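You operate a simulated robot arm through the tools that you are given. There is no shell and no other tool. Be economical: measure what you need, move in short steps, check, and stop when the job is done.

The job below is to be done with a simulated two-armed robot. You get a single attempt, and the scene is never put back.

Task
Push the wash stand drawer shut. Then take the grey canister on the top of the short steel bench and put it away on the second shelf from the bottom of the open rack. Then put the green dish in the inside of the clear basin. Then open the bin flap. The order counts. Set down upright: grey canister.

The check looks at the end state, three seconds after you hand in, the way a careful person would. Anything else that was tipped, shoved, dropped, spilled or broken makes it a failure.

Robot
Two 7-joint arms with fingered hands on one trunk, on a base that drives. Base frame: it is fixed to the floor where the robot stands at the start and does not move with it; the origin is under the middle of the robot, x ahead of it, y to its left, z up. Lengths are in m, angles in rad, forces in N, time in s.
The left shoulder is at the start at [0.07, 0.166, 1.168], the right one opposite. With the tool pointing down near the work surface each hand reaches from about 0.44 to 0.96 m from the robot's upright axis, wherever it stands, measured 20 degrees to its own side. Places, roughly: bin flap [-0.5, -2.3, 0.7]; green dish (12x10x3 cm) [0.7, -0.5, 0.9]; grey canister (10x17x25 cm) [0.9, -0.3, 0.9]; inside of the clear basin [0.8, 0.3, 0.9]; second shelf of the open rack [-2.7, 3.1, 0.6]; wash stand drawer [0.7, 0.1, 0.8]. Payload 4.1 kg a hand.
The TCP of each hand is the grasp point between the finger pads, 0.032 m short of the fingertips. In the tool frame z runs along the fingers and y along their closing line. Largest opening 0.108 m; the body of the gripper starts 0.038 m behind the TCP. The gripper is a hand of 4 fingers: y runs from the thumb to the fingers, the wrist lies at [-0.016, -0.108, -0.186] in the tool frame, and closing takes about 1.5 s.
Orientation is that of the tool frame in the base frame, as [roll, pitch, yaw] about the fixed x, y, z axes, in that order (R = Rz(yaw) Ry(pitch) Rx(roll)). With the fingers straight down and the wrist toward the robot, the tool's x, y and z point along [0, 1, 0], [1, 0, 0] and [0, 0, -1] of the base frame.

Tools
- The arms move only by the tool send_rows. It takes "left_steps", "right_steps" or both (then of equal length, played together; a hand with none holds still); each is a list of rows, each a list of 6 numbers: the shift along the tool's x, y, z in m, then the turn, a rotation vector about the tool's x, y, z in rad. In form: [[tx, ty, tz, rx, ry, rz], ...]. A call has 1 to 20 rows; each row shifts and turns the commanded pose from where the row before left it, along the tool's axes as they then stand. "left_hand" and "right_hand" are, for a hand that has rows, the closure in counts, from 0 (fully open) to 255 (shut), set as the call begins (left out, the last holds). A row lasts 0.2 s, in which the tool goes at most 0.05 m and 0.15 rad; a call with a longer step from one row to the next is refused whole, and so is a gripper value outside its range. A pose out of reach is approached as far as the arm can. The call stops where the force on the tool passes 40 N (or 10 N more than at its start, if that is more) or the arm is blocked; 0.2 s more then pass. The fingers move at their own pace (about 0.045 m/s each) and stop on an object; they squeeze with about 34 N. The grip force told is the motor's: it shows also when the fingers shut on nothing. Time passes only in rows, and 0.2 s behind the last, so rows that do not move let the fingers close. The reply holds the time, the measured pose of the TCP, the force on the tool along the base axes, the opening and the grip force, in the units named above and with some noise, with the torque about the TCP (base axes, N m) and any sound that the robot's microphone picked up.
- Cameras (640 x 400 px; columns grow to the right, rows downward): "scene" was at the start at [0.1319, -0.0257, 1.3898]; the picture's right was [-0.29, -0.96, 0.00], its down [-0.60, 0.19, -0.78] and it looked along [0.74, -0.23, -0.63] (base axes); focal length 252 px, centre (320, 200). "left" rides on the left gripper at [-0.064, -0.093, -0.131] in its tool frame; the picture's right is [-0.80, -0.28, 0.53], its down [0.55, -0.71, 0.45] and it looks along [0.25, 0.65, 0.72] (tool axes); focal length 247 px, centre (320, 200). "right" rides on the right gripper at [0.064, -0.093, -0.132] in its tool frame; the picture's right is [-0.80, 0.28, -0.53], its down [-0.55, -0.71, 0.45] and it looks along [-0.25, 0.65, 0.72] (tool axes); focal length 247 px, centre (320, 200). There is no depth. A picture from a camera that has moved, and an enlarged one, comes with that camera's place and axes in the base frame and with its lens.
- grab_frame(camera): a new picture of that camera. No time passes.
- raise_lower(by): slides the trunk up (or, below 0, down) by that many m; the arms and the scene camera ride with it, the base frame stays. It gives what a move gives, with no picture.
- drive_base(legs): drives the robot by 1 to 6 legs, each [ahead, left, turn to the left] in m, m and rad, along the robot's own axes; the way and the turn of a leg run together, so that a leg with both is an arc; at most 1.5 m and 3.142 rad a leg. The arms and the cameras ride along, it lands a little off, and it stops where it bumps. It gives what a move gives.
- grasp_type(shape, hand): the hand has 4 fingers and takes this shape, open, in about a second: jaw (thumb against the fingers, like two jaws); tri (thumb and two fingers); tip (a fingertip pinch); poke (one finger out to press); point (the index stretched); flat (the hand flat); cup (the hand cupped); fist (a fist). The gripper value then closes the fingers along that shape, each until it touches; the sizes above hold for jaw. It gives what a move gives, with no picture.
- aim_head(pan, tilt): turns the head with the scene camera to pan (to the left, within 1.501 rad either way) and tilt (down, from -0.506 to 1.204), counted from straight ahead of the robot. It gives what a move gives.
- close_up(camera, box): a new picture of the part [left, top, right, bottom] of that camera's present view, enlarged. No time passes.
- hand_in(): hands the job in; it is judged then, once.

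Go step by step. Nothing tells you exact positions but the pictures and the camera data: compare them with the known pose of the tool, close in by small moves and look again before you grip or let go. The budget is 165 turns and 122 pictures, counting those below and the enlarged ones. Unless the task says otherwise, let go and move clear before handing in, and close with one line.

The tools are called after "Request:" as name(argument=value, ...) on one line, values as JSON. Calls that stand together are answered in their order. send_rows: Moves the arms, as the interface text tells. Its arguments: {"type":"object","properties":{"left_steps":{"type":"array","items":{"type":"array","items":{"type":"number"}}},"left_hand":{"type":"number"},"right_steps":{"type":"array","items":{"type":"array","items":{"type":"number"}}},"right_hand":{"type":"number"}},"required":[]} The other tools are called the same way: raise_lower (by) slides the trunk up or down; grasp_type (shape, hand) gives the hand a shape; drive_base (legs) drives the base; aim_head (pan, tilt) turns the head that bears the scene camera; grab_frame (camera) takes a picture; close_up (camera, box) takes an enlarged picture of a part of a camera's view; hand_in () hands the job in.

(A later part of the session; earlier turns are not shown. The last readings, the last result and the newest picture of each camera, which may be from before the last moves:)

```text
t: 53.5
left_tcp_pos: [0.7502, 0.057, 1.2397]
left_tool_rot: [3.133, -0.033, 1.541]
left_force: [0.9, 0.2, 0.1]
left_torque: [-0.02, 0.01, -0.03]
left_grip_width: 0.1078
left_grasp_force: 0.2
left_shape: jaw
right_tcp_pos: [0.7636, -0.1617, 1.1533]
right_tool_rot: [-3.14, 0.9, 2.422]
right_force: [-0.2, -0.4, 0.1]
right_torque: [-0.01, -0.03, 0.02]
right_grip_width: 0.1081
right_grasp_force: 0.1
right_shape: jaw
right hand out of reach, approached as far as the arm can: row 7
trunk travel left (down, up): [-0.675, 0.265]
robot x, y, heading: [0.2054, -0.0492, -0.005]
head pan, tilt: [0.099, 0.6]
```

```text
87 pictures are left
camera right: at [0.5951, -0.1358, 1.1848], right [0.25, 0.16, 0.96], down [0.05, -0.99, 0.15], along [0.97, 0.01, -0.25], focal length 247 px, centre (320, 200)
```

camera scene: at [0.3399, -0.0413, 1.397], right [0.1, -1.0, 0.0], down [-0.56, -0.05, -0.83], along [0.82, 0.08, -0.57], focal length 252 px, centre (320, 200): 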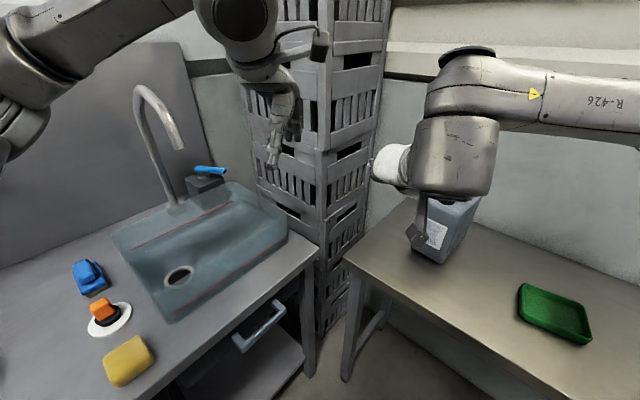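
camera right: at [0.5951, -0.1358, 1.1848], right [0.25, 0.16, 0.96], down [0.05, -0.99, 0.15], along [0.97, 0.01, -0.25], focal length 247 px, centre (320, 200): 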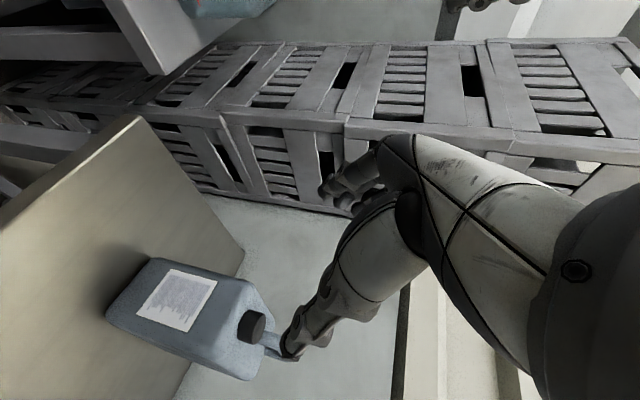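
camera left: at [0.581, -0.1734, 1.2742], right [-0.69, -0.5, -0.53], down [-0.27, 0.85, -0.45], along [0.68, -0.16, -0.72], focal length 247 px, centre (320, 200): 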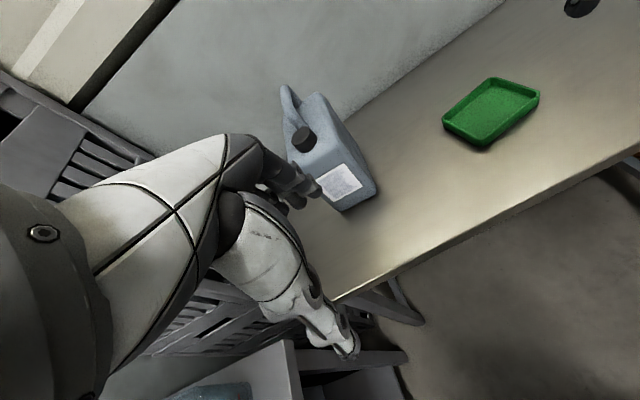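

The hand reached the angle within a few degrees. I'll move to a pre-grasp point just above and in front of the handle.

Request:
send_rows(right_steps=[[-0.0238, -0.0048, 0.0269, 0, 0, 0], [-0.0238, -0.0048, 0.0269, 0, 0, 0], [-0.0238, -0.0048, 0.0269, 0, 0, 0], [-0.0238, -0.0048, 0.0269, 0, 0, 0], [-0.0238, -0.0048, 0.0269, 0, 0, 0]])

Request:
grab_frame(camera="right")

Request:
close_up(camera="scene", box=[360, 110, 520, 280])

Request:
grab_frame(camera="left")

```text
t: 54.6
left_tcp_pos: [0.7506, 0.0593, 1.2407]
left_tool_rot: [3.136, -0.031, 1.54]
left_force: [-0.7, -0.4, -0.6]
left_torque: [-0.01, 0.02, 0.01]
left_grip_width: 0.1081
left_grasp_force: 0.0
left_shape: jaw
right_tcp_pos: [0.8815, -0.2962, 1.1637]
right_tool_rot: [-3.139, 0.899, 2.425]
right_force: [-0.6, 0.5, 0.1]
right_torque: [0.01, 0.05, -0.02]
right_grip_width: 0.1081
right_grasp_force: 0.0
right_shape: jaw
trunk travel left (down, up): [-0.675, 0.265]
robot x, y, heading: [0.2038, -0.0461, -0.007]
head pan, tilt: [0.099, 0.6]
```

```text
86 pictures are left
camera right: at [0.713, -0.2713, 1.1952], right [0.25, 0.16, 0.96], down [0.06, -0.99, 0.15], along [0.97, 0.02, -0.25], focal length 247 px, centre (320, 200)
```

right: 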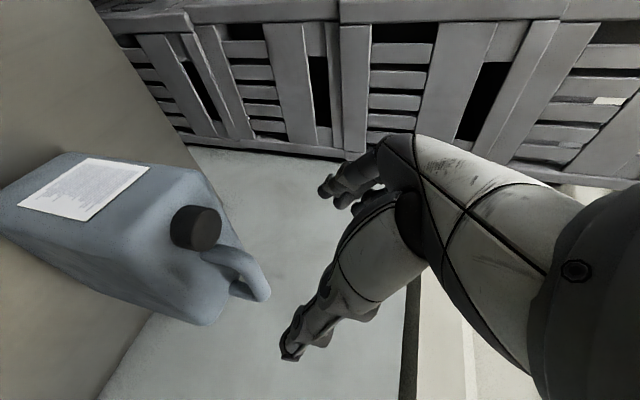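

```text
2.35 times, centred on (440, 195) of scene
camera zoom: at [0.3398, -0.0419, 1.3969], right [0.1, -1.0, 0.0], down [-0.56, -0.05, -0.83], along [0.82, 0.08, -0.56], focal length 594 px, centre (38, 212)
```

zoom: 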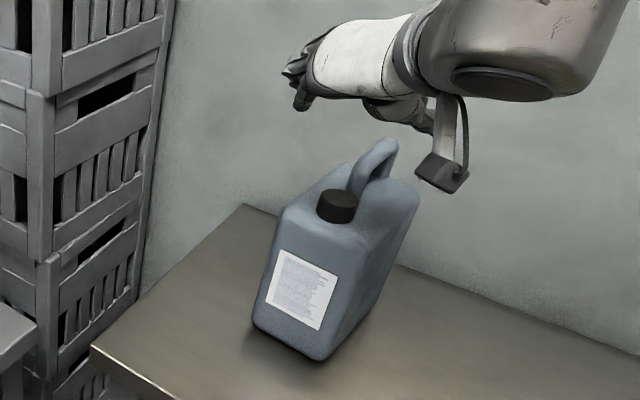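

```text
84 pictures are left
camera left: at [0.656, -0.0072, 1.369], right [-0.3, -0.77, -0.56], down [-0.69, 0.58, -0.43], along [0.66, 0.25, -0.71], focal length 247 px, centre (320, 200)
```

left: 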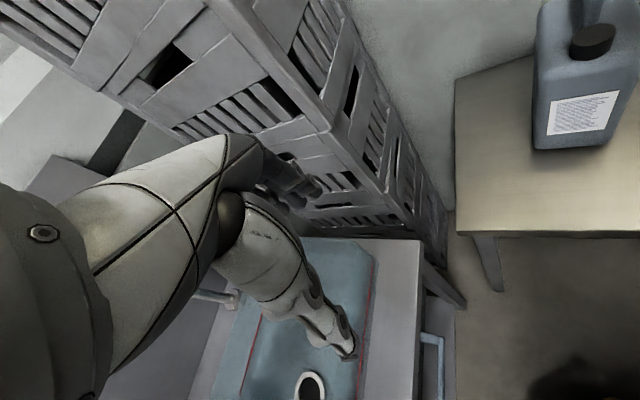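

The handle lies on the hand's approach line, about 0.14 m ahead. I advance part of the way and look again.

Request:
send_rows(right_steps=[[0, 0.001, 0.03, 0, 0, 0], [0, 0.001, 0.03, 0, 0, 0], [0, 0.001, 0.025, 0, 0, 0]])

Request:
grab_frame(camera="right")

Request:
close_up(camera="scene", box=[380, 110, 500, 230])

```text
t: 55.5
left_tcp_pos: [0.7519, 0.0567, 1.2405]
left_tool_rot: [3.136, -0.032, 1.541]
left_force: [0.2, -1.0, 0.1]
left_torque: [-0.03, -0.01, 0.0]
left_grip_width: 0.1079
left_grasp_force: 0.0
left_shape: jaw
right_tcp_pos: [0.9338, -0.3413, 1.1081]
right_tool_rot: [-3.139, 0.899, 2.424]
right_force: [-0.2, 0.1, -0.1]
right_torque: [0.0, -0.01, 0.02]
right_grip_width: 0.1083
right_grasp_force: 0.1
right_shape: jaw
trunk travel left (down, up): [-0.675, 0.265]
robot x, y, heading: [0.2007, -0.0496, -0.003]
head pan, tilt: [0.099, 0.6]
```

```text
83 pictures are left
camera right: at [0.7659, -0.3155, 1.1402], right [0.25, 0.16, 0.96], down [0.06, -0.99, 0.15], along [0.97, 0.02, -0.25], focal length 247 px, centre (320, 200)
```

right: 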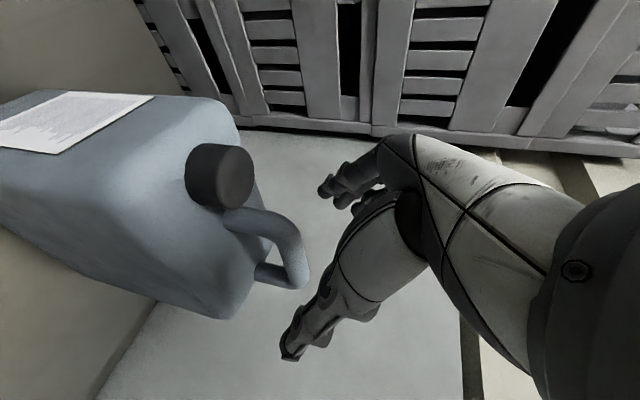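

```text
3.33 times, centred on (440, 170) of scene
camera zoom: at [0.3409, -0.0427, 1.3969], right [0.1, -1.0, 0.0], down [-0.56, -0.05, -0.82], along [0.82, 0.08, -0.57], focal length 841 px, centre (-80, 300)
```

zoom: 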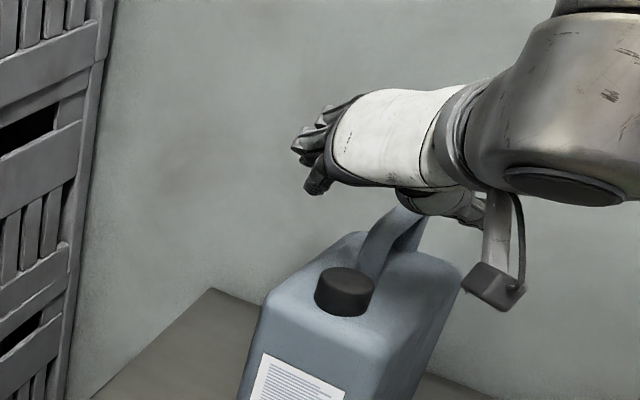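

The bar of the handle is about 0.04 m further along the fingers and slightly toward the thumb side. I move onto it.

Request:
send_rows(right_steps=[[0, -0.004, 0.012, 0, 0, 0], [0, -0.004, 0.012, 0, 0, 0], [0, 0, 0.01, 0, 0, 0], [0, 0, 0.007, 0, 0, 0]])

Request:
grab_frame(camera="right")

Request:
close_up(camera="scene", box=[380, 110, 500, 230])

```text
t: 56.5
left_tcp_pos: [0.751, 0.0578, 1.2399]
left_tool_rot: [3.137, -0.033, 1.539]
left_force: [0.2, 1.0, 0.5]
left_torque: [-0.01, 0.0, 0.03]
left_grip_width: 0.1078
left_grasp_force: 0.0
left_shape: jaw
right_tcp_pos: [0.953, -0.3662, 1.0836]
right_tool_rot: [-3.139, 0.897, 2.423]
right_force: [0.3, 0.4, -0.2]
right_torque: [-0.02, -0.04, 0.03]
right_grip_width: 0.1078
right_grasp_force: 0.1
right_shape: jaw
trunk travel left (down, up): [-0.675, 0.265]
robot x, y, heading: [0.2042, -0.0473, 0.0]
head pan, tilt: [0.099, 0.6]
```

```text
81 pictures are left
camera right: at [0.7852, -0.3419, 1.115], right [0.25, 0.16, 0.95], down [0.06, -0.99, 0.15], along [0.97, 0.01, -0.25], focal length 247 px, centre (320, 200)
```

right: 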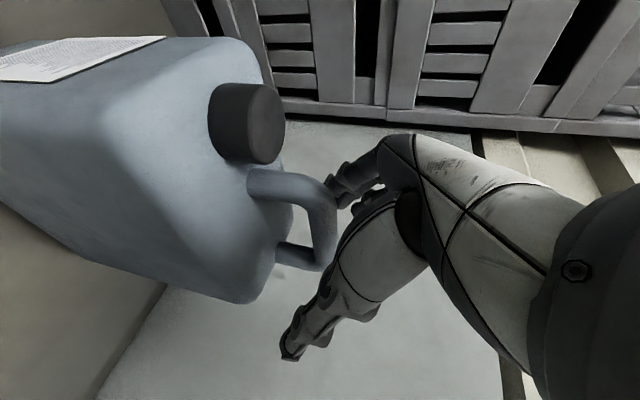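

```text
3.33 times, centred on (440, 170) of scene
camera zoom: at [0.3406, -0.0425, 1.3969], right [0.1, -1.0, 0.0], down [-0.56, -0.05, -0.82], along [0.82, 0.08, -0.57], focal length 841 px, centre (-80, 300)
```

zoom: 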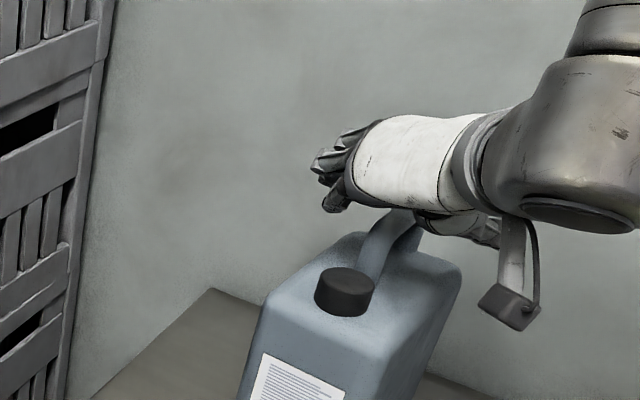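

The handle bar now passes right through the grasp point. I close the hand.

Request:
send_rows(right_steps=[[0, 0, 0, 0, 0, 0], [0, 0, 0, 0, 0, 0], [0, 0, 0, 0, 0, 0], [0, 0, 0, 0, 0, 0], [0, 0, 0, 0, 0, 0], [0, 0, 0, 0, 0, 0], [0, 0, 0, 0, 0, 0], [0, 0, 0, 0, 0, 0], [0, 0, 0, 0, 0, 0]], right_hand=255)

Request:
close_up(camera="right", box=[160, 80, 440, 380])

```text
t: 58.5
left_tcp_pos: [0.7525, 0.0564, 1.2393]
left_tool_rot: [3.137, -0.031, 1.538]
left_force: [-0.1, 0.4, -0.5]
left_torque: [-0.01, -0.02, 0.04]
left_grip_width: 0.1078
left_grasp_force: 0.0
left_shape: jaw
right_tcp_pos: [0.9532, -0.367, 1.0822]
right_tool_rot: [-3.137, 0.898, 2.424]
right_force: [0.1, -1.3, 0.5]
right_torque: [-0.07, 0.08, -0.05]
right_grip_width: 0.0093
right_grasp_force: 34.4
right_shape: jaw
trunk travel left (down, up): [-0.675, 0.265]
robot x, y, heading: [0.2017, -0.051, -0.003]
head pan, tilt: [0.099, 0.6]
```

```text
1.33 times, centred on (300, 230) of right
camera zoom: at [0.7855, -0.3425, 1.1141], right [0.25, 0.16, 0.95], down [0.06, -0.99, 0.15], along [0.97, 0.01, -0.26], focal length 329 px, centre (347, 160)
```

zoom: 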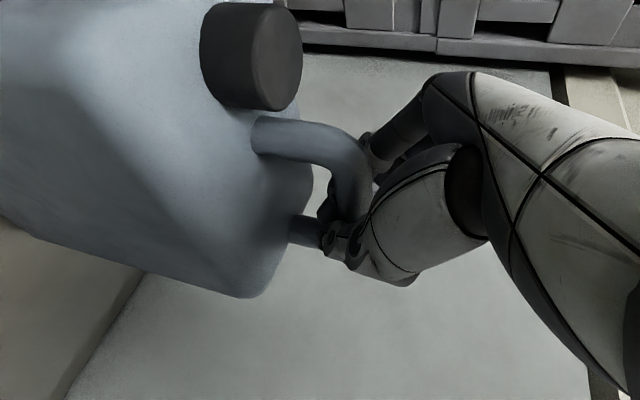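

The fingers stopped on the bar at about 9 mm. I test the hold with a small lift.

Request:
send_rows(right_steps=[[-0.0078, 0, -0.0062, 0, 0, 0], [-0.0078, 0, -0.0062, 0, 0, 0], [-0.0078, 0, -0.0062, 0, 0, 0], [0, 0, 0, 0, 0, 0]])

Request:
close_up(camera="right", box=[160, 80, 440, 380])

Request:
close_up(camera="scene", box=[360, 110, 520, 280])

```text
t: 59.5
left_tcp_pos: [0.754, 0.0555, 1.2384]
left_tool_rot: [3.137, -0.033, 1.539]
left_force: [-0.6, 0.2, -0.5]
left_torque: [0.01, -0.04, -0.01]
left_grip_width: 0.1074
left_grasp_force: 0.1
left_shape: jaw
right_tcp_pos: [0.9535, -0.3685, 1.1114]
right_tool_rot: [-3.137, 0.897, 2.423]
right_force: [0.2, 0.3, -13.8]
right_torque: [-0.18, -0.08, 0.01]
right_grip_width: 0.0096
right_grasp_force: 34.2
right_shape: jaw
trunk travel left (down, up): [-0.675, 0.265]
robot x, y, heading: [0.2048, -0.0491, 0.003]
head pan, tilt: [0.099, 0.6]
```

```text
1.33 times, centred on (300, 230) of right
camera zoom: at [0.7863, -0.3428, 1.1442], right [0.25, 0.16, 0.95], down [0.06, -0.99, 0.15], along [0.97, 0.02, -0.26], focal length 329 px, centre (347, 160)
```

zoom: 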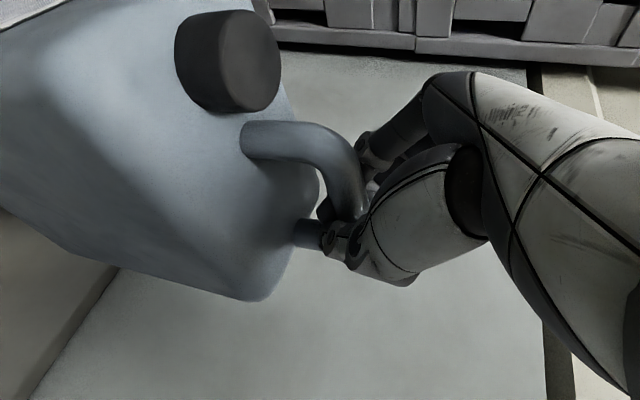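

```text
2.35 times, centred on (440, 195) of scene
camera zoom: at [0.3424, -0.0436, 1.3967], right [0.1, -1.0, 0.0], down [-0.56, -0.05, -0.82], along [0.82, 0.08, -0.57], focal length 594 px, centre (38, 212)
```

zoom: 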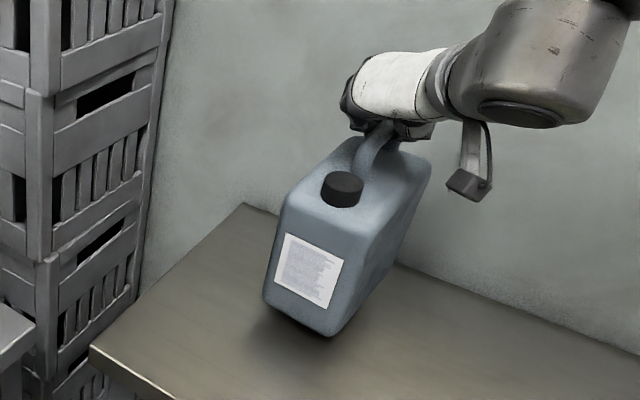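

It lifts, with about 14 N on the hand and perhaps a small nose-down pitch. I lift a bit more and check.

Request:
send_rows(right_steps=[[-0.0157, 0, -0.0124, 0, 0, 0], [-0.0157, 0, -0.0124, 0, 0, 0], [-0.0157, 0, -0.0124, 0, 0, 0], [0, 0, 0, 0, 0, 0], [0, 0, 0, 0, 0, 0]])

Request:
grab_frame(camera="right")

Request:
close_up(camera="scene", box=[360, 70, 520, 240])

```text
t: 60.6
left_tcp_pos: [0.7536, 0.0567, 1.2393]
left_tool_rot: [3.137, -0.032, 1.538]
left_force: [0.0, -0.2, 0.4]
left_torque: [-0.02, -0.02, 0.01]
left_grip_width: 0.1078
left_grasp_force: 0.1
left_shape: jaw
right_tcp_pos: [0.9526, -0.3667, 1.1702]
right_tool_rot: [3.138, 0.904, 2.416]
right_force: [0.1, 0.2, -13.3]
right_torque: [-0.14, -0.09, -0.02]
right_grip_width: 0.0097
right_grasp_force: 34.0
right_shape: jaw
trunk travel left (down, up): [-0.675, 0.265]
robot x, y, heading: [0.2021, -0.0483, -0.0]
head pan, tilt: [0.099, 0.6]
```

```text
76 pictures are left
camera right: at [0.7855, -0.3411, 1.2002], right [0.24, 0.16, 0.96], down [0.05, -0.99, 0.15], along [0.97, 0.01, -0.25], focal length 247 px, centre (320, 200)
```

right: 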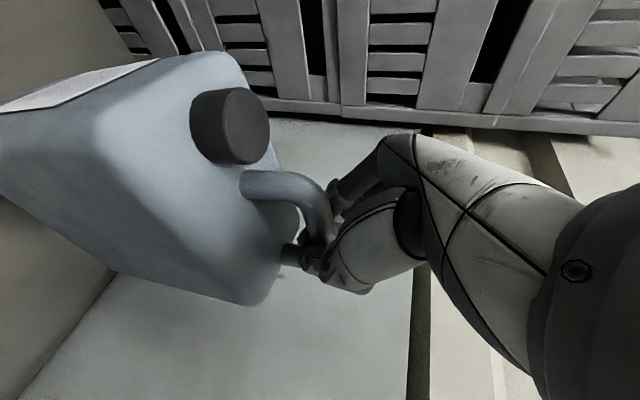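

```text
2.35 times, centred on (440, 155) of scene
camera zoom: at [0.3424, -0.0428, 1.3967], right [0.1, -1.0, 0.0], down [-0.56, -0.05, -0.82], along [0.82, 0.08, -0.57], focal length 594 px, centre (38, 306)
```

zoom: 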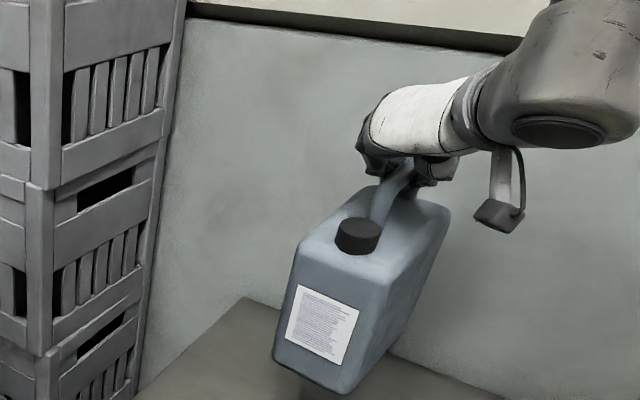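

The canister (about 13.5 N) is held, hanging a little nose-down. I back out, turn toward the rack wall and strafe along to a viewing position.

Request:
drive_base(legs=[[-1.2, 0, 0], [0, 0, 0.951], [-0.2, 1.3, 0], [0, 1.3, 0]])

Request:
aim_head(pan=0.1, tilt=0.35)

Request:
grab_frame(camera="scene")

```text
t: 81.5
left_tcp_pos: [-2.9334, 1.8576, 1.2399]
left_tool_rot: [3.138, -0.033, 2.456]
left_force: [-0.2, 0.1, 0.0]
left_torque: [-0.01, 0.02, 0.04]
left_grip_width: 0.1081
left_grasp_force: 0.1
left_shape: jaw
right_tcp_pos: [-2.4748, 1.7575, 1.1697]
right_tool_rot: [3.139, 0.903, -2.95]
right_force: [0.5, 0.0, -13.0]
right_torque: [-0.05, -0.18, -0.01]
right_grip_width: 0.01
right_grasp_force: 33.7
right_shape: jaw
trunk travel left (down, up): [-0.675, 0.265]
robot x, y, heading: [-3.1828, 1.3553, 0.909]
head pan, tilt: [0.099, 0.6]
```

```text
t: 82.2
left_tcp_pos: [-2.9341, 1.856, 1.2386]
left_tool_rot: [3.139, -0.03, 2.456]
left_force: [-0.4, -0.2, -0.2]
left_torque: [0.03, 0.02, 0.01]
left_grip_width: 0.1077
left_grasp_force: 0.1
left_shape: jaw
right_tcp_pos: [-2.4761, 1.7579, 1.1696]
right_tool_rot: [3.139, 0.902, -2.952]
right_force: [0.4, 0.0, -13.1]
right_torque: [-0.03, -0.17, 0.01]
right_grip_width: 0.0096
right_grasp_force: 34.4
right_shape: jaw
trunk travel left (down, up): [-0.675, 0.265]
robot x, y, heading: [-3.1828, 1.3502, 0.913]
head pan, tilt: [0.099, 0.351]
```

```text
74 pictures are left
camera scene: at [-3.1031, 1.4738, 1.4194], right [0.85, -0.53, 0.0], down [-0.18, -0.29, -0.94], along [0.5, 0.8, -0.35], focal length 252 px, centre (320, 200)
```

scene: 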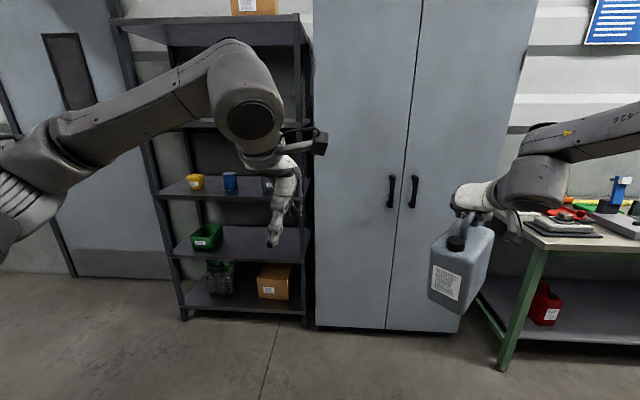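

The rack's second shelf is at about z 0.55 with its front edge centre near [-2.79, 2.90], and the green box sits well to the left. I turn so the canister points into the rack and move up to 0.25 m in front of it.

Request:
drive_base(legs=[[0, 0, 0.747], [0.55, -0.056, 0]])

Request:
raise_lower(by=-0.2)

Request:
aim_head(pan=-0.5, tilt=0.35)

Request:
grab_frame(camera="scene")

Request:
grab_frame(camera="right")

```text
t: 87.4
left_tcp_pos: [-3.3385, 2.4524, 1.2404]
left_tool_rot: [3.137, -0.031, -3.08]
left_force: [0.4, 0.5, -0.6]
left_torque: [-0.01, 0.02, 0.02]
left_grip_width: 0.1078
left_grasp_force: 0.1
left_shape: jaw
right_tcp_pos: [-2.9343, 2.6904, 1.1695]
right_tool_rot: [3.139, 0.902, -2.204]
right_force: [0.6, -0.8, -12.7]
right_torque: [0.07, -0.16, -0.02]
right_grip_width: 0.0096
right_grasp_force: 34.2
right_shape: jaw
trunk travel left (down, up): [-0.675, 0.265]
robot x, y, heading: [-3.1804, 1.9148, 1.659]
head pan, tilt: [0.099, 0.351]
```

```text
t: 89.6
left_tcp_pos: [-3.3374, 2.4504, 1.0402]
left_tool_rot: [3.136, -0.031, -3.079]
left_force: [-0.2, -0.6, -0.9]
left_torque: [0.01, -0.02, 0.0]
left_grip_width: 0.1079
left_grasp_force: 0.0
left_shape: jaw
right_tcp_pos: [-2.9344, 2.691, 0.9694]
right_tool_rot: [3.141, 0.903, -2.201]
right_force: [-0.5, -0.1, -12.4]
right_torque: [0.04, -0.14, 0.02]
right_grip_width: 0.0101
right_grasp_force: 33.7
right_shape: jaw
trunk travel left (down, up): [-0.475, 0.465]
robot x, y, heading: [-3.1775, 1.9163, 1.665]
head pan, tilt: [0.099, 0.351]
```

```text
t: 90.6
left_tcp_pos: [-3.337, 2.452, 1.0394]
left_tool_rot: [3.137, -0.03, -3.081]
left_force: [-0.4, 0.1, -0.1]
left_torque: [0.02, -0.03, -0.02]
left_grip_width: 0.1078
left_grasp_force: 0.1
left_shape: jaw
right_tcp_pos: [-2.9337, 2.6891, 0.9693]
right_tool_rot: [-3.139, 0.902, -2.197]
right_force: [0.1, -0.7, -12.1]
right_torque: [0.1, -0.13, 0.01]
right_grip_width: 0.0096
right_grasp_force: 34.4
right_shape: jaw
trunk travel left (down, up): [-0.475, 0.465]
robot x, y, heading: [-3.1792, 1.9116, 1.664]
head pan, tilt: [-0.499, 0.351]
```

```text
73 pictures are left
camera scene: at [-3.1467, 2.0497, 1.2195], right [0.92, -0.4, 0.0], down [-0.14, -0.32, -0.94], along [0.37, 0.86, -0.35], focal length 252 px, centre (320, 200)
```

scene: 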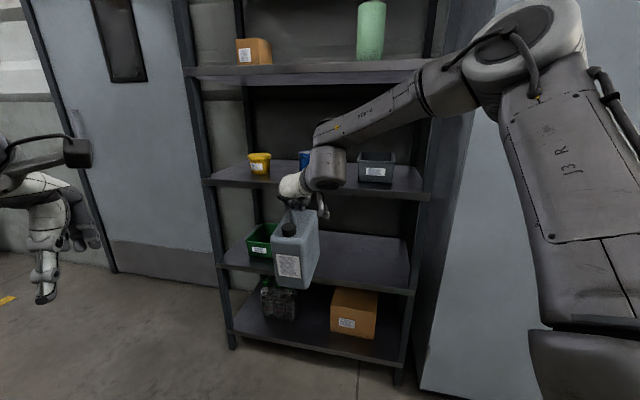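

```text
72 pictures are left
camera right: at [-2.9427, 2.5203, 0.9998], right [-0.18, 0.23, 0.96], down [0.98, 0.14, 0.15], along [-0.1, 0.96, -0.25], focal length 247 px, centre (320, 200)
```

right: 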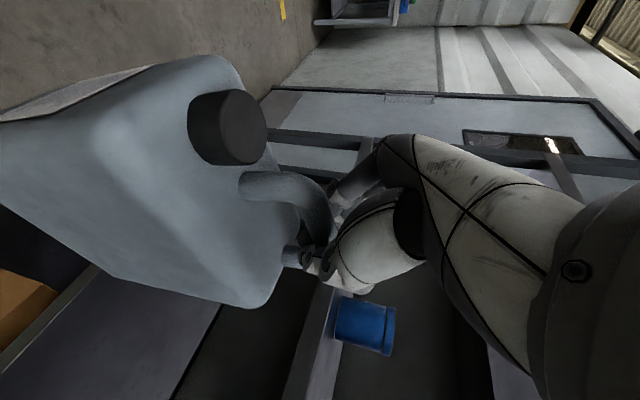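

I zoom in on the second shelf's edges to fix the heights.

Request:
close_up(camera="scene", box=[200, 140, 440, 310])

```text
2.35 times, centred on (320, 225) of scene
camera zoom: at [-3.1467, 2.0497, 1.2195], right [0.92, -0.4, 0.0], down [-0.14, -0.32, -0.94], along [0.37, 0.86, -0.35], focal length 594 px, centre (320, 141)
```

zoom: 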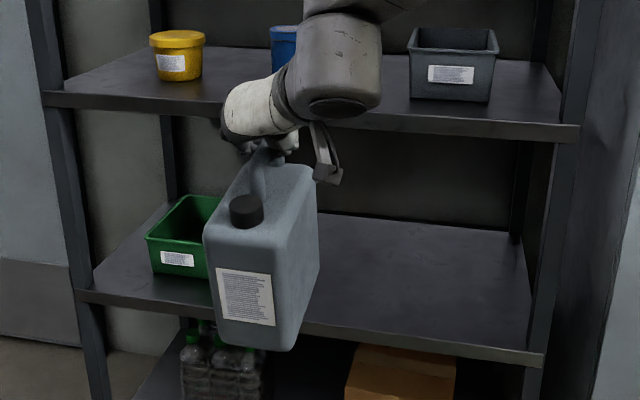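

Shelf 2 top is at about 0.537 and shelf 3's underside about 0.914, too tight for the present steep grip. I'll set the canister on the free floor here and regrip it with a flatter hand nearer the handle's front.

Request:
raise_lower(by=-0.475)

Request:
send_rows(right_steps=[[0.0314, 0, 0.0248, 0, 0, 0], [0.0314, 0, 0.0248, 0, 0, 0], [0.0314, 0, 0.0248, 0, 0, 0], [0.0314, 0, 0.0248, 0, 0, 0], [0.0314, 0, 0.0248, 0, 0, 0]])

Request:
aim_head(pan=-0.5, tilt=0.6)

Request:
grab_frame(camera="scene")

```text
refused: -0.475 is not a number from -0.4 to 0.4
```

```text
t: 91.8
left_tcp_pos: [-3.3365, 2.4519, 1.0378]
left_tool_rot: [3.139, -0.032, -3.08]
left_force: [-1.5, 0.1, -0.3]
left_torque: [-0.03, -0.01, -0.05]
left_grip_width: 0.1076
left_grasp_force: 0.2
left_shape: jaw
right_tcp_pos: [-2.934, 2.6908, 0.7672]
right_tool_rot: [3.14, 0.901, -2.206]
right_force: [0.0, 0.7, -12.5]
right_torque: [0.07, -0.16, -0.01]
right_grip_width: 0.0096
right_grasp_force: 34.3
right_shape: jaw
trunk travel left (down, up): [-0.475, 0.465]
robot x, y, heading: [-3.1792, 1.9139, 1.659]
head pan, tilt: [-0.499, 0.351]
```

```text
t: 92.6
left_tcp_pos: [-3.3385, 2.4515, 1.039]
left_tool_rot: [3.137, -0.032, -3.08]
left_force: [-0.7, -0.5, -0.2]
left_torque: [-0.01, -0.02, 0.03]
left_grip_width: 0.108
left_grasp_force: 0.0
left_shape: jaw
right_tcp_pos: [-2.936, 2.6918, 0.7695]
right_tool_rot: [3.141, 0.903, -2.201]
right_force: [0.1, -0.4, -12.8]
right_torque: [0.08, -0.14, -0.01]
right_grip_width: 0.0096
right_grasp_force: 32.9
right_shape: jaw
trunk travel left (down, up): [-0.475, 0.465]
robot x, y, heading: [-3.181, 1.913, 1.663]
head pan, tilt: [-0.499, 0.6]
```

```text
70 pictures are left
camera scene: at [-3.1486, 2.0453, 1.1968], right [0.92, -0.4, 0.0], down [-0.23, -0.52, -0.82], along [0.33, 0.76, -0.57], focal length 252 px, centre (320, 200)
```

scene: 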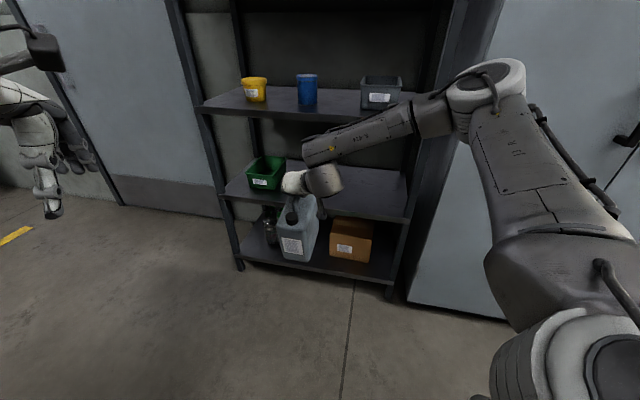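

Arm lowered fine. I lower the trunk 0.4 m, then check the height above the floor.

Request:
raise_lower(by=-0.4)

Request:
grab_frame(camera="scene")

```text
t: 96.4
left_tcp_pos: [-3.3372, 2.45, 0.639]
left_tool_rot: [3.136, -0.032, -3.079]
left_force: [-0.7, -0.2, -0.6]
left_torque: [0.01, 0.01, 0.01]
left_grip_width: 0.1079
left_grasp_force: 0.0
left_shape: jaw
right_tcp_pos: [-2.9357, 2.6891, 0.37]
right_tool_rot: [3.142, 0.904, -2.201]
right_force: [0.3, -0.8, -12.9]
right_torque: [0.06, -0.12, 0.0]
right_grip_width: 0.0099
right_grasp_force: 34.1
right_shape: jaw
trunk travel left (down, up): [-0.075, 0.865]
robot x, y, heading: [-3.1768, 1.9141, 1.66]
head pan, tilt: [-0.499, 0.6]
```

```text
69 pictures are left
camera scene: at [-3.1487, 2.0445, 0.7968], right [0.92, -0.4, 0.0], down [-0.23, -0.52, -0.82], along [0.33, 0.76, -0.57], focal length 252 px, centre (320, 200)
```

scene: 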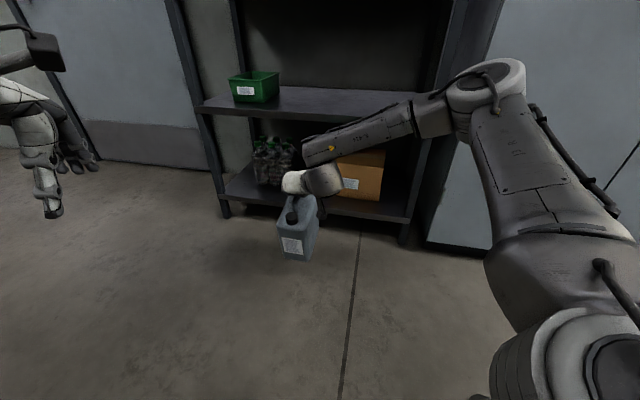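

Now down with the arm, close to the floor.

Request:
send_rows(right_steps=[[0.0235, 0, 0.0186, 0, 0, 0], [0.0235, 0, 0.0186, 0, 0, 0], [0.0235, 0, 0.0186, 0, 0, 0], [0.0118, 0, 0.0093, 0, 0, 0], [0.0039, 0, 0.0031, 0, 0, 0]])

Request:
send_rows(right_steps=[[0.0039, 0, 0.0031, 0, 0, 0], [0.0023, 0, 0.0019, 0, 0, 0]])

Request:
send_rows(right_steps=[[0.0039, 0, 0.0031, 0, 0, 0], [0.0023, 0, 0.0019, 0, 0, 0]])

Request:
close_up(camera="scene", box=[220, 150, 400, 330])

```text
t: 97.6
left_tcp_pos: [-3.3362, 2.4503, 0.6388]
left_tool_rot: [3.137, -0.032, -3.081]
left_force: [0.2, 0.0, -0.1]
left_torque: [-0.01, 0.0, -0.02]
left_grip_width: 0.1078
left_grasp_force: 0.0
left_shape: jaw
right_tcp_pos: [-2.9363, 2.6882, 0.26]
right_tool_rot: [3.141, 0.902, -2.202]
right_force: [-0.2, 0.3, -12.4]
right_torque: [0.04, -0.14, 0.02]
right_grip_width: 0.0098
right_grasp_force: 34.2
right_shape: jaw
trunk travel left (down, up): [-0.075, 0.865]
robot x, y, heading: [-3.1801, 1.9123, 1.659]
head pan, tilt: [-0.499, 0.6]
```

```text
t: 98.2
left_tcp_pos: [-3.3367, 2.4509, 0.6395]
left_tool_rot: [3.137, -0.031, -3.081]
left_force: [0.0, 0.4, 0.1]
left_torque: [-0.04, 0.03, 0.0]
left_grip_width: 0.1079
left_grasp_force: 0.0
left_shape: jaw
right_tcp_pos: [-2.9361, 2.6894, 0.2517]
right_tool_rot: [3.141, 0.904, -2.203]
right_force: [0.2, -0.7, -12.3]
right_torque: [0.08, -0.17, -0.02]
right_grip_width: 0.0098
right_grasp_force: 34.2
right_shape: jaw
trunk travel left (down, up): [-0.075, 0.865]
robot x, y, heading: [-3.1785, 1.9118, 1.657]
head pan, tilt: [-0.499, 0.6]
```

```text
t: 98.8
left_tcp_pos: [-3.3362, 2.4488, 0.6416]
left_tool_rot: [3.135, -0.032, -3.081]
left_force: [-0.5, 0.0, 0.3]
left_torque: [0.01, 0.02, 0.0]
left_grip_width: 0.1077
left_grasp_force: 0.0
left_shape: jaw
right_tcp_pos: [-2.9355, 2.6903, 0.2482]
right_tool_rot: [3.135, 0.909, -2.21]
right_force: [7.2, 3.1, 8.2]
right_torque: [0.41, -0.26, -0.12]
right_grip_width: 0.0102
right_grasp_force: 33.4
right_shape: jaw
trunk travel left (down, up): [-0.075, 0.865]
robot x, y, heading: [-3.177, 1.9183, 1.658]
head pan, tilt: [-0.499, 0.6]
```

```text
2.22 times, centred on (310, 240) of scene
camera zoom: at [-3.149, 2.0428, 0.7974], right [0.92, -0.4, 0.0], down [-0.23, -0.52, -0.83], along [0.33, 0.76, -0.56], focal length 561 px, centre (342, 111)
```

zoom: 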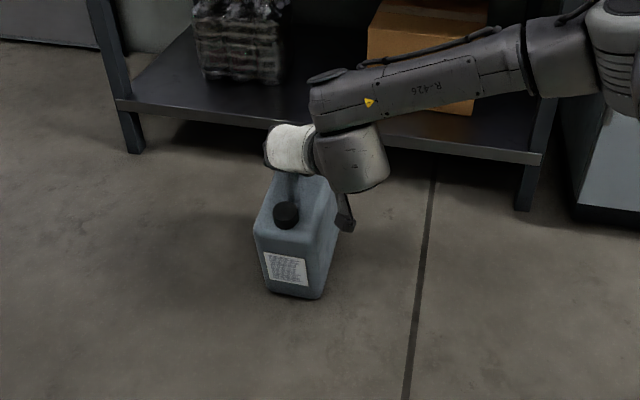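

The front edge has touched. I lower a few more millimetres so it levels in the grip.

Request:
send_rows(right_steps=[[0.0023, 0, 0.0019, 0, 0, 0], [0.0023, 0, 0.0019, 0, 0, 0], [0, 0, 0, 0, 0, 0]])

Request:
grab_frame(camera="right")

```text
t: 99.7
left_tcp_pos: [-3.3367, 2.4497, 0.64]
left_tool_rot: [3.135, -0.031, -3.081]
left_force: [0.3, -0.2, -0.4]
left_torque: [-0.01, 0.02, -0.02]
left_grip_width: 0.1077
left_grasp_force: 0.1
left_shape: jaw
right_tcp_pos: [-2.9319, 2.694, 0.2454]
right_tool_rot: [3.133, 0.918, -2.214]
right_force: [8.0, 6.5, 10.3]
right_torque: [0.42, -0.22, -0.09]
right_grip_width: 0.01
right_grasp_force: 34.5
right_shape: jaw
trunk travel left (down, up): [-0.075, 0.865]
robot x, y, heading: [-3.1789, 1.9144, 1.651]
head pan, tilt: [-0.499, 0.6]
stopped in row 3 (right hand): the force on the tool passed its limit at 41 N (the readings are from after the stop); the commanded pose is now the measured one
```

```text
67 pictures are left
camera right: at [-2.9423, 2.5241, 0.2736], right [-0.19, 0.22, 0.96], down [0.98, 0.13, 0.16], along [-0.09, 0.97, -0.24], focal length 247 px, centre (320, 200)
```

right: 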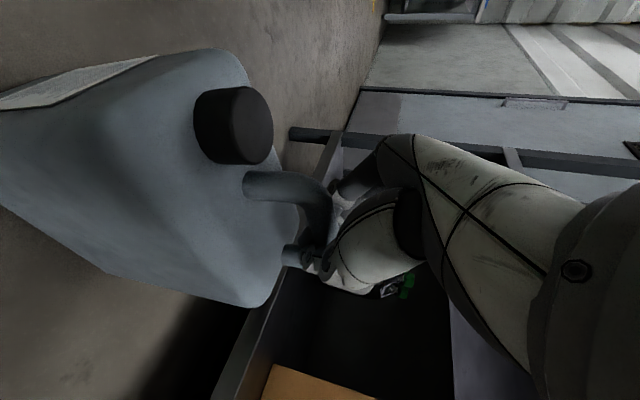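

The handle seems to bear on the palm, so the canister turns rigidly with the hand. I lift slightly, pitch the hand up 0.13 rad to level the canister, and set it down again.

Request:
send_rows(right_steps=[[-0.0157, 0, -0.0124, 0, 0, 0], [0, 0, 0, 0, -0.065, 0], [0, 0, 0, 0, -0.065, 0], [0.0087, 0, 0.005, 0, 0, 0], [0.0043, 0, 0.0025, 0, 0, 0]])

Request:
close_up(camera="scene", box=[260, 180, 380, 300])

```text
t: 100.9
left_tcp_pos: [-3.3377, 2.4505, 0.6394]
left_tool_rot: [3.137, -0.032, -3.079]
left_force: [-0.4, 0.1, 0.7]
left_torque: [-0.01, -0.02, 0.0]
left_grip_width: 0.1082
left_grasp_force: 0.1
left_shape: jaw
right_tcp_pos: [-2.9334, 2.6921, 0.2514]
right_tool_rot: [3.139, 0.971, -2.206]
right_force: [0.4, 0.1, -12.1]
right_torque: [0.02, -0.03, 0.01]
right_grip_width: 0.0101
right_grasp_force: 33.8
right_shape: jaw
right hand out of reach, approached as far as the arm can: row 3, 5
trunk travel left (down, up): [-0.075, 0.865]
robot x, y, heading: [-3.1799, 1.9173, 1.655]
head pan, tilt: [-0.499, 0.6]
```

```text
3.33 times, centred on (320, 240) of scene
camera zoom: at [-3.1484, 2.0445, 0.7967], right [0.92, -0.4, 0.0], down [-0.23, -0.52, -0.82], along [0.33, 0.76, -0.57], focal length 841 px, centre (320, 67)
```

zoom: 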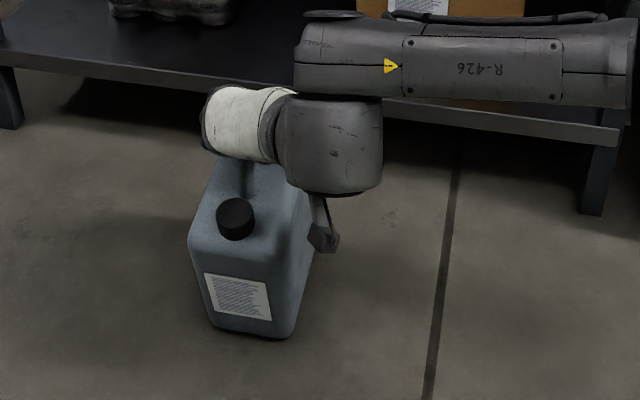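

The arm is near its limit here, so I use the trunk to lower the last bit.

Request:
raise_lower(by=-0.01)

Request:
raise_lower(by=-0.006)

Request:
close_up(camera="scene", box=[260, 180, 380, 300])

```text
t: 101.5
left_tcp_pos: [-3.3366, 2.4484, 0.6327]
left_tool_rot: [3.133, -0.03, -3.081]
left_force: [0.1, -0.3, 0.4]
left_torque: [0.01, 0.0, -0.05]
left_grip_width: 0.1079
left_grasp_force: 0.1
left_shape: jaw
right_tcp_pos: [-2.9314, 2.6934, 0.2498]
right_tool_rot: [3.13, 0.983, -2.219]
right_force: [12.5, 5.1, 18.6]
right_torque: [0.56, -0.28, -0.12]
right_grip_width: 0.0102
right_grasp_force: 34.3
right_shape: jaw
trunk travel left (down, up): [-0.065, 0.875]
robot x, y, heading: [-3.1786, 1.9141, 1.658]
head pan, tilt: [-0.499, 0.6]
```

```text
t: 101.9
left_tcp_pos: [-3.336, 2.4507, 0.6267]
left_tool_rot: [3.135, -0.031, -3.084]
left_force: [-0.1, -0.4, -0.2]
left_torque: [0.0, -0.01, -0.03]
left_grip_width: 0.1076
left_grasp_force: 0.0
left_shape: jaw
right_tcp_pos: [-2.9278, 2.6954, 0.2468]
right_tool_rot: [3.129, 0.988, -2.224]
right_force: [9.0, 4.1, 11.0]
right_torque: [0.37, -0.18, -0.07]
right_grip_width: 0.01
right_grasp_force: 34.4
right_shape: jaw
trunk travel left (down, up): [-0.06, 0.88]
robot x, y, heading: [-3.1781, 1.9143, 1.656]
head pan, tilt: [-0.499, 0.6]
stopped: the force on the tool passed its limit at 43 N (the readings are from after the stop); the commanded pose is now the measured one
```

```text
3.33 times, centred on (320, 240) of scene
camera zoom: at [-3.1482, 2.0429, 0.782], right [0.92, -0.4, 0.0], down [-0.23, -0.52, -0.83], along [0.33, 0.76, -0.56], focal length 841 px, centre (320, 67)
```

zoom: 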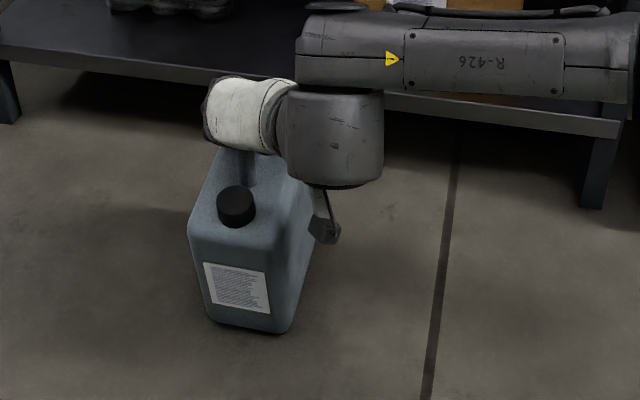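

It is on the floor within a few millimetres of level. I open the hand and look.

Request:
send_rows(right_steps=[[0, 0, 0, 0, 0, 0], [0, 0, 0, 0, 0, 0], [0, 0, 0, 0, 0, 0], [0, 0, 0, 0, 0, 0], [0, 0, 0, 0, 0, 0], [0, 0, 0, 0, 0, 0]], right_hand=0)

Request:
grab_frame(camera="right")

Request:
close_up(camera="scene", box=[260, 180, 380, 300])

```text
t: 103.3
left_tcp_pos: [-3.3367, 2.4501, 0.6265]
left_tool_rot: [3.136, -0.03, -3.082]
left_force: [-0.6, -0.1, 0.1]
left_torque: [-0.01, 0.0, 0.0]
left_grip_width: 0.1077
left_grasp_force: 0.1
left_shape: jaw
right_tcp_pos: [-2.9311, 2.6949, 0.2436]
right_tool_rot: [3.133, 0.983, -2.214]
right_force: [-0.2, -0.7, -1.0]
right_torque: [0.0, -0.03, -0.01]
right_grip_width: 0.1075
right_grasp_force: 0.0
right_shape: jaw
trunk travel left (down, up): [-0.06, 0.88]
robot x, y, heading: [-3.1807, 1.9157, 1.658]
head pan, tilt: [-0.499, 0.6]
```

```text
64 pictures are left
camera right: at [-2.9429, 2.5235, 0.2623], right [-0.22, 0.16, 0.96], down [0.97, 0.12, 0.2], along [-0.08, 0.98, -0.19], focal length 247 px, centre (320, 200)
```

right: 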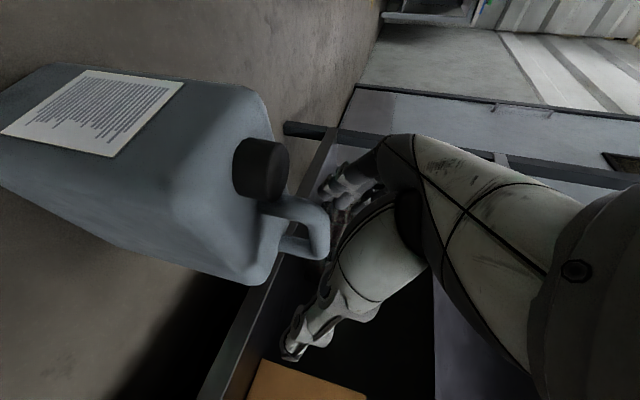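

```text
3.33 times, centred on (320, 240) of scene
camera zoom: at [-3.1484, 2.0436, 0.7822], right [0.92, -0.4, 0.0], down [-0.23, -0.52, -0.82], along [0.33, 0.76, -0.57], focal length 841 px, centre (320, 67)
```

zoom: 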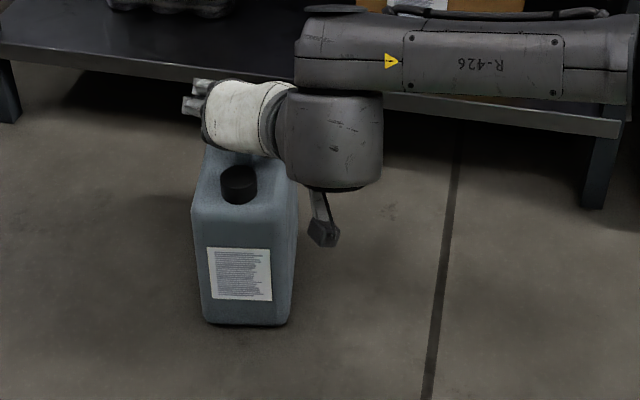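

The canister stands upright on the floor. Its handle bar is now a little ahead and to the finger side; I move in to grip near the balance point, trying a flatter pitch as well.

Request:
send_rows(right_steps=[[-0.005, 0.007, 0.01, 0, 0, 0], [-0.005, 0.007, 0.011, 0, 0, 0], [0, 0, 0, 0, -0.08, 0]])

Request:
grab_frame(camera="right")

```text
t: 104.1
left_tcp_pos: [-3.3364, 2.4502, 0.6265]
left_tool_rot: [3.136, -0.031, -3.082]
left_force: [-0.4, 0.3, -0.1]
left_torque: [0.01, -0.01, 0.01]
left_grip_width: 0.1079
left_grasp_force: 0.0
left_shape: jaw
right_tcp_pos: [-2.9282, 2.7233, 0.2405]
right_tool_rot: [3.134, 0.983, -2.214]
right_force: [-0.1, 0.1, 0.5]
right_torque: [-0.05, 0.05, 0.0]
right_grip_width: 0.1076
right_grasp_force: 0.0
right_shape: jaw
right hand out of reach, approached as far as the arm can: row 3
trunk travel left (down, up): [-0.06, 0.88]
robot x, y, heading: [-3.1797, 1.9125, 1.656]
head pan, tilt: [-0.499, 0.6]
```

```text
62 pictures are left
camera right: at [-2.9404, 2.5511, 0.2592], right [-0.22, 0.16, 0.96], down [0.97, 0.12, 0.2], along [-0.08, 0.98, -0.19], focal length 247 px, centre (320, 200)
```

right: 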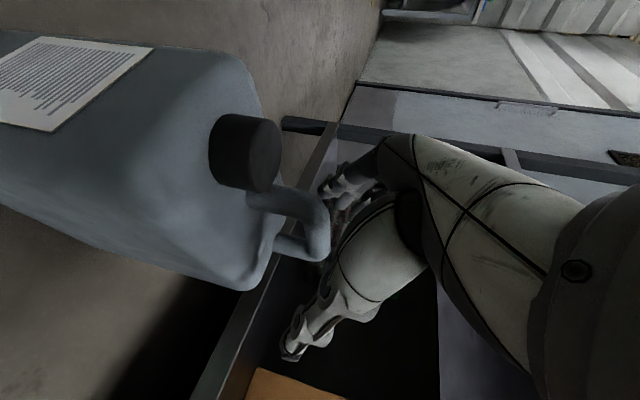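

Bar is about 12 mm lower than the grasp point. I lower slightly and close.

Request:
send_rows(right_steps=[[0.005, 0.003, 0.0034, 0, 0, 0], [0.005, 0.003, 0.0034, 0, 0, 0]])

Request:
send_rows(right_steps=[[0, 0, 0, 0, 0, 0], [0, 0, 0, 0, 0, 0], [0, 0, 0, 0, 0, 0], [0, 0, 0, 0, 0, 0], [0, 0, 0, 0, 0, 0], [0, 0, 0, 0, 0, 0], [0, 0, 0, 0, 0, 0], [0, 0, 0, 0, 0, 0], [0, 0, 0, 0, 0, 0]], right_hand=255)

Request:
grab_frame(camera="right")

```text
t: 104.7
left_tcp_pos: [-3.3372, 2.4496, 0.6261]
left_tool_rot: [3.138, -0.032, -3.083]
left_force: [0.2, 1.1, 0.0]
left_torque: [0.0, 0.01, 0.01]
left_grip_width: 0.1079
left_grasp_force: 0.0
left_shape: jaw
right_tcp_pos: [-2.9343, 2.7262, 0.2285]
right_tool_rot: [3.131, 0.982, -2.216]
right_force: [-0.7, 0.8, 1.2]
right_torque: [0.02, 0.01, 0.0]
right_grip_width: 0.1078
right_grasp_force: 0.0
right_shape: jaw
trunk travel left (down, up): [-0.06, 0.88]
robot x, y, heading: [-3.1821, 1.9131, 1.659]
head pan, tilt: [-0.499, 0.6]
```

```text
t: 106.7
left_tcp_pos: [-3.3363, 2.4506, 0.6246]
left_tool_rot: [3.137, -0.032, -3.084]
left_force: [0.8, -0.7, 0.2]
left_torque: [-0.02, -0.01, 0.04]
left_grip_width: 0.1077
left_grasp_force: 0.1
left_shape: jaw
right_tcp_pos: [-2.9324, 2.7257, 0.2284]
right_tool_rot: [3.134, 0.983, -2.214]
right_force: [0.1, 2.5, 0.4]
right_torque: [0.01, -0.03, 0.33]
right_grip_width: 0.0063
right_grasp_force: 33.7
right_shape: jaw
trunk travel left (down, up): [-0.06, 0.88]
robot x, y, heading: [-3.1762, 1.9102, 1.664]
head pan, tilt: [-0.499, 0.6]
```

```text
61 pictures are left
camera right: at [-2.9447, 2.5543, 0.2464], right [-0.22, 0.17, 0.96], down [0.97, 0.12, 0.2], along [-0.08, 0.98, -0.19], focal length 247 px, centre (320, 200)
```

right: 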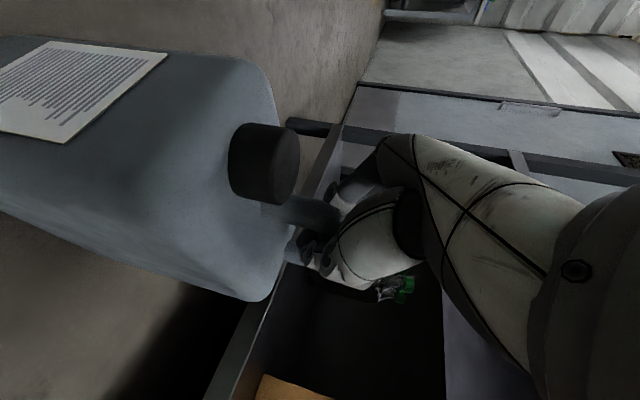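

The grip reads 6 mm. I test by raising the trunk a little.

Request:
raise_lower(by=0.04)

Request:
grab_frame(camera="right")

Request:
close_up(camera="scene", box=[260, 180, 380, 300])

```text
t: 107.5
left_tcp_pos: [-3.3364, 2.4508, 0.6638]
left_tool_rot: [3.139, -0.032, -3.08]
left_force: [-0.2, -0.4, -0.6]
left_torque: [-0.02, -0.04, 0.03]
left_grip_width: 0.1077
left_grasp_force: 0.0
left_shape: jaw
right_tcp_pos: [-2.9332, 2.7259, 0.2652]
right_tool_rot: [3.135, 0.979, -2.214]
right_force: [-0.3, 0.2, -13.1]
right_torque: [0.08, -0.18, 0.02]
right_grip_width: 0.0062
right_grasp_force: 33.6
right_shape: jaw
trunk travel left (down, up): [-0.1, 0.84]
robot x, y, heading: [-3.1776, 1.9126, 1.659]
head pan, tilt: [-0.499, 0.6]
```

```text
60 pictures are left
camera right: at [-2.9449, 2.5543, 0.2847], right [-0.22, 0.17, 0.96], down [0.97, 0.12, 0.2], along [-0.08, 0.98, -0.19], focal length 247 px, centre (320, 200)
```

right: 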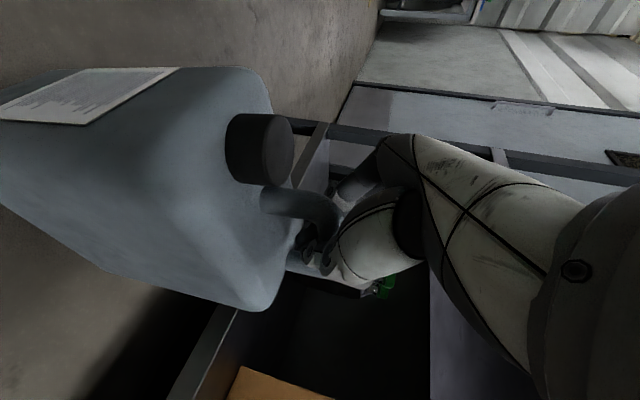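

```text
3.33 times, centred on (320, 240) of scene
camera zoom: at [-3.1481, 2.0451, 0.8218], right [0.92, -0.4, 0.0], down [-0.23, -0.52, -0.82], along [0.33, 0.75, -0.57], focal length 841 px, centre (320, 67)
```

zoom: 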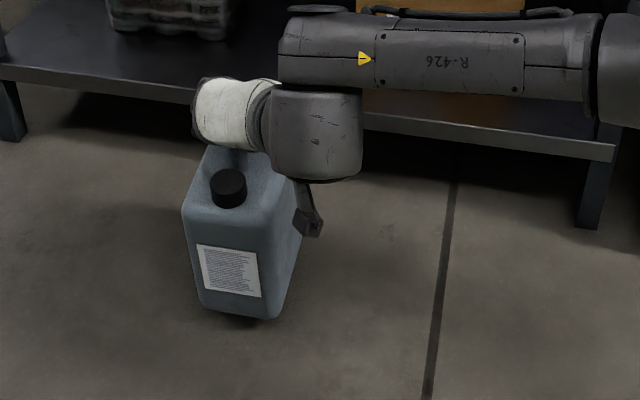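

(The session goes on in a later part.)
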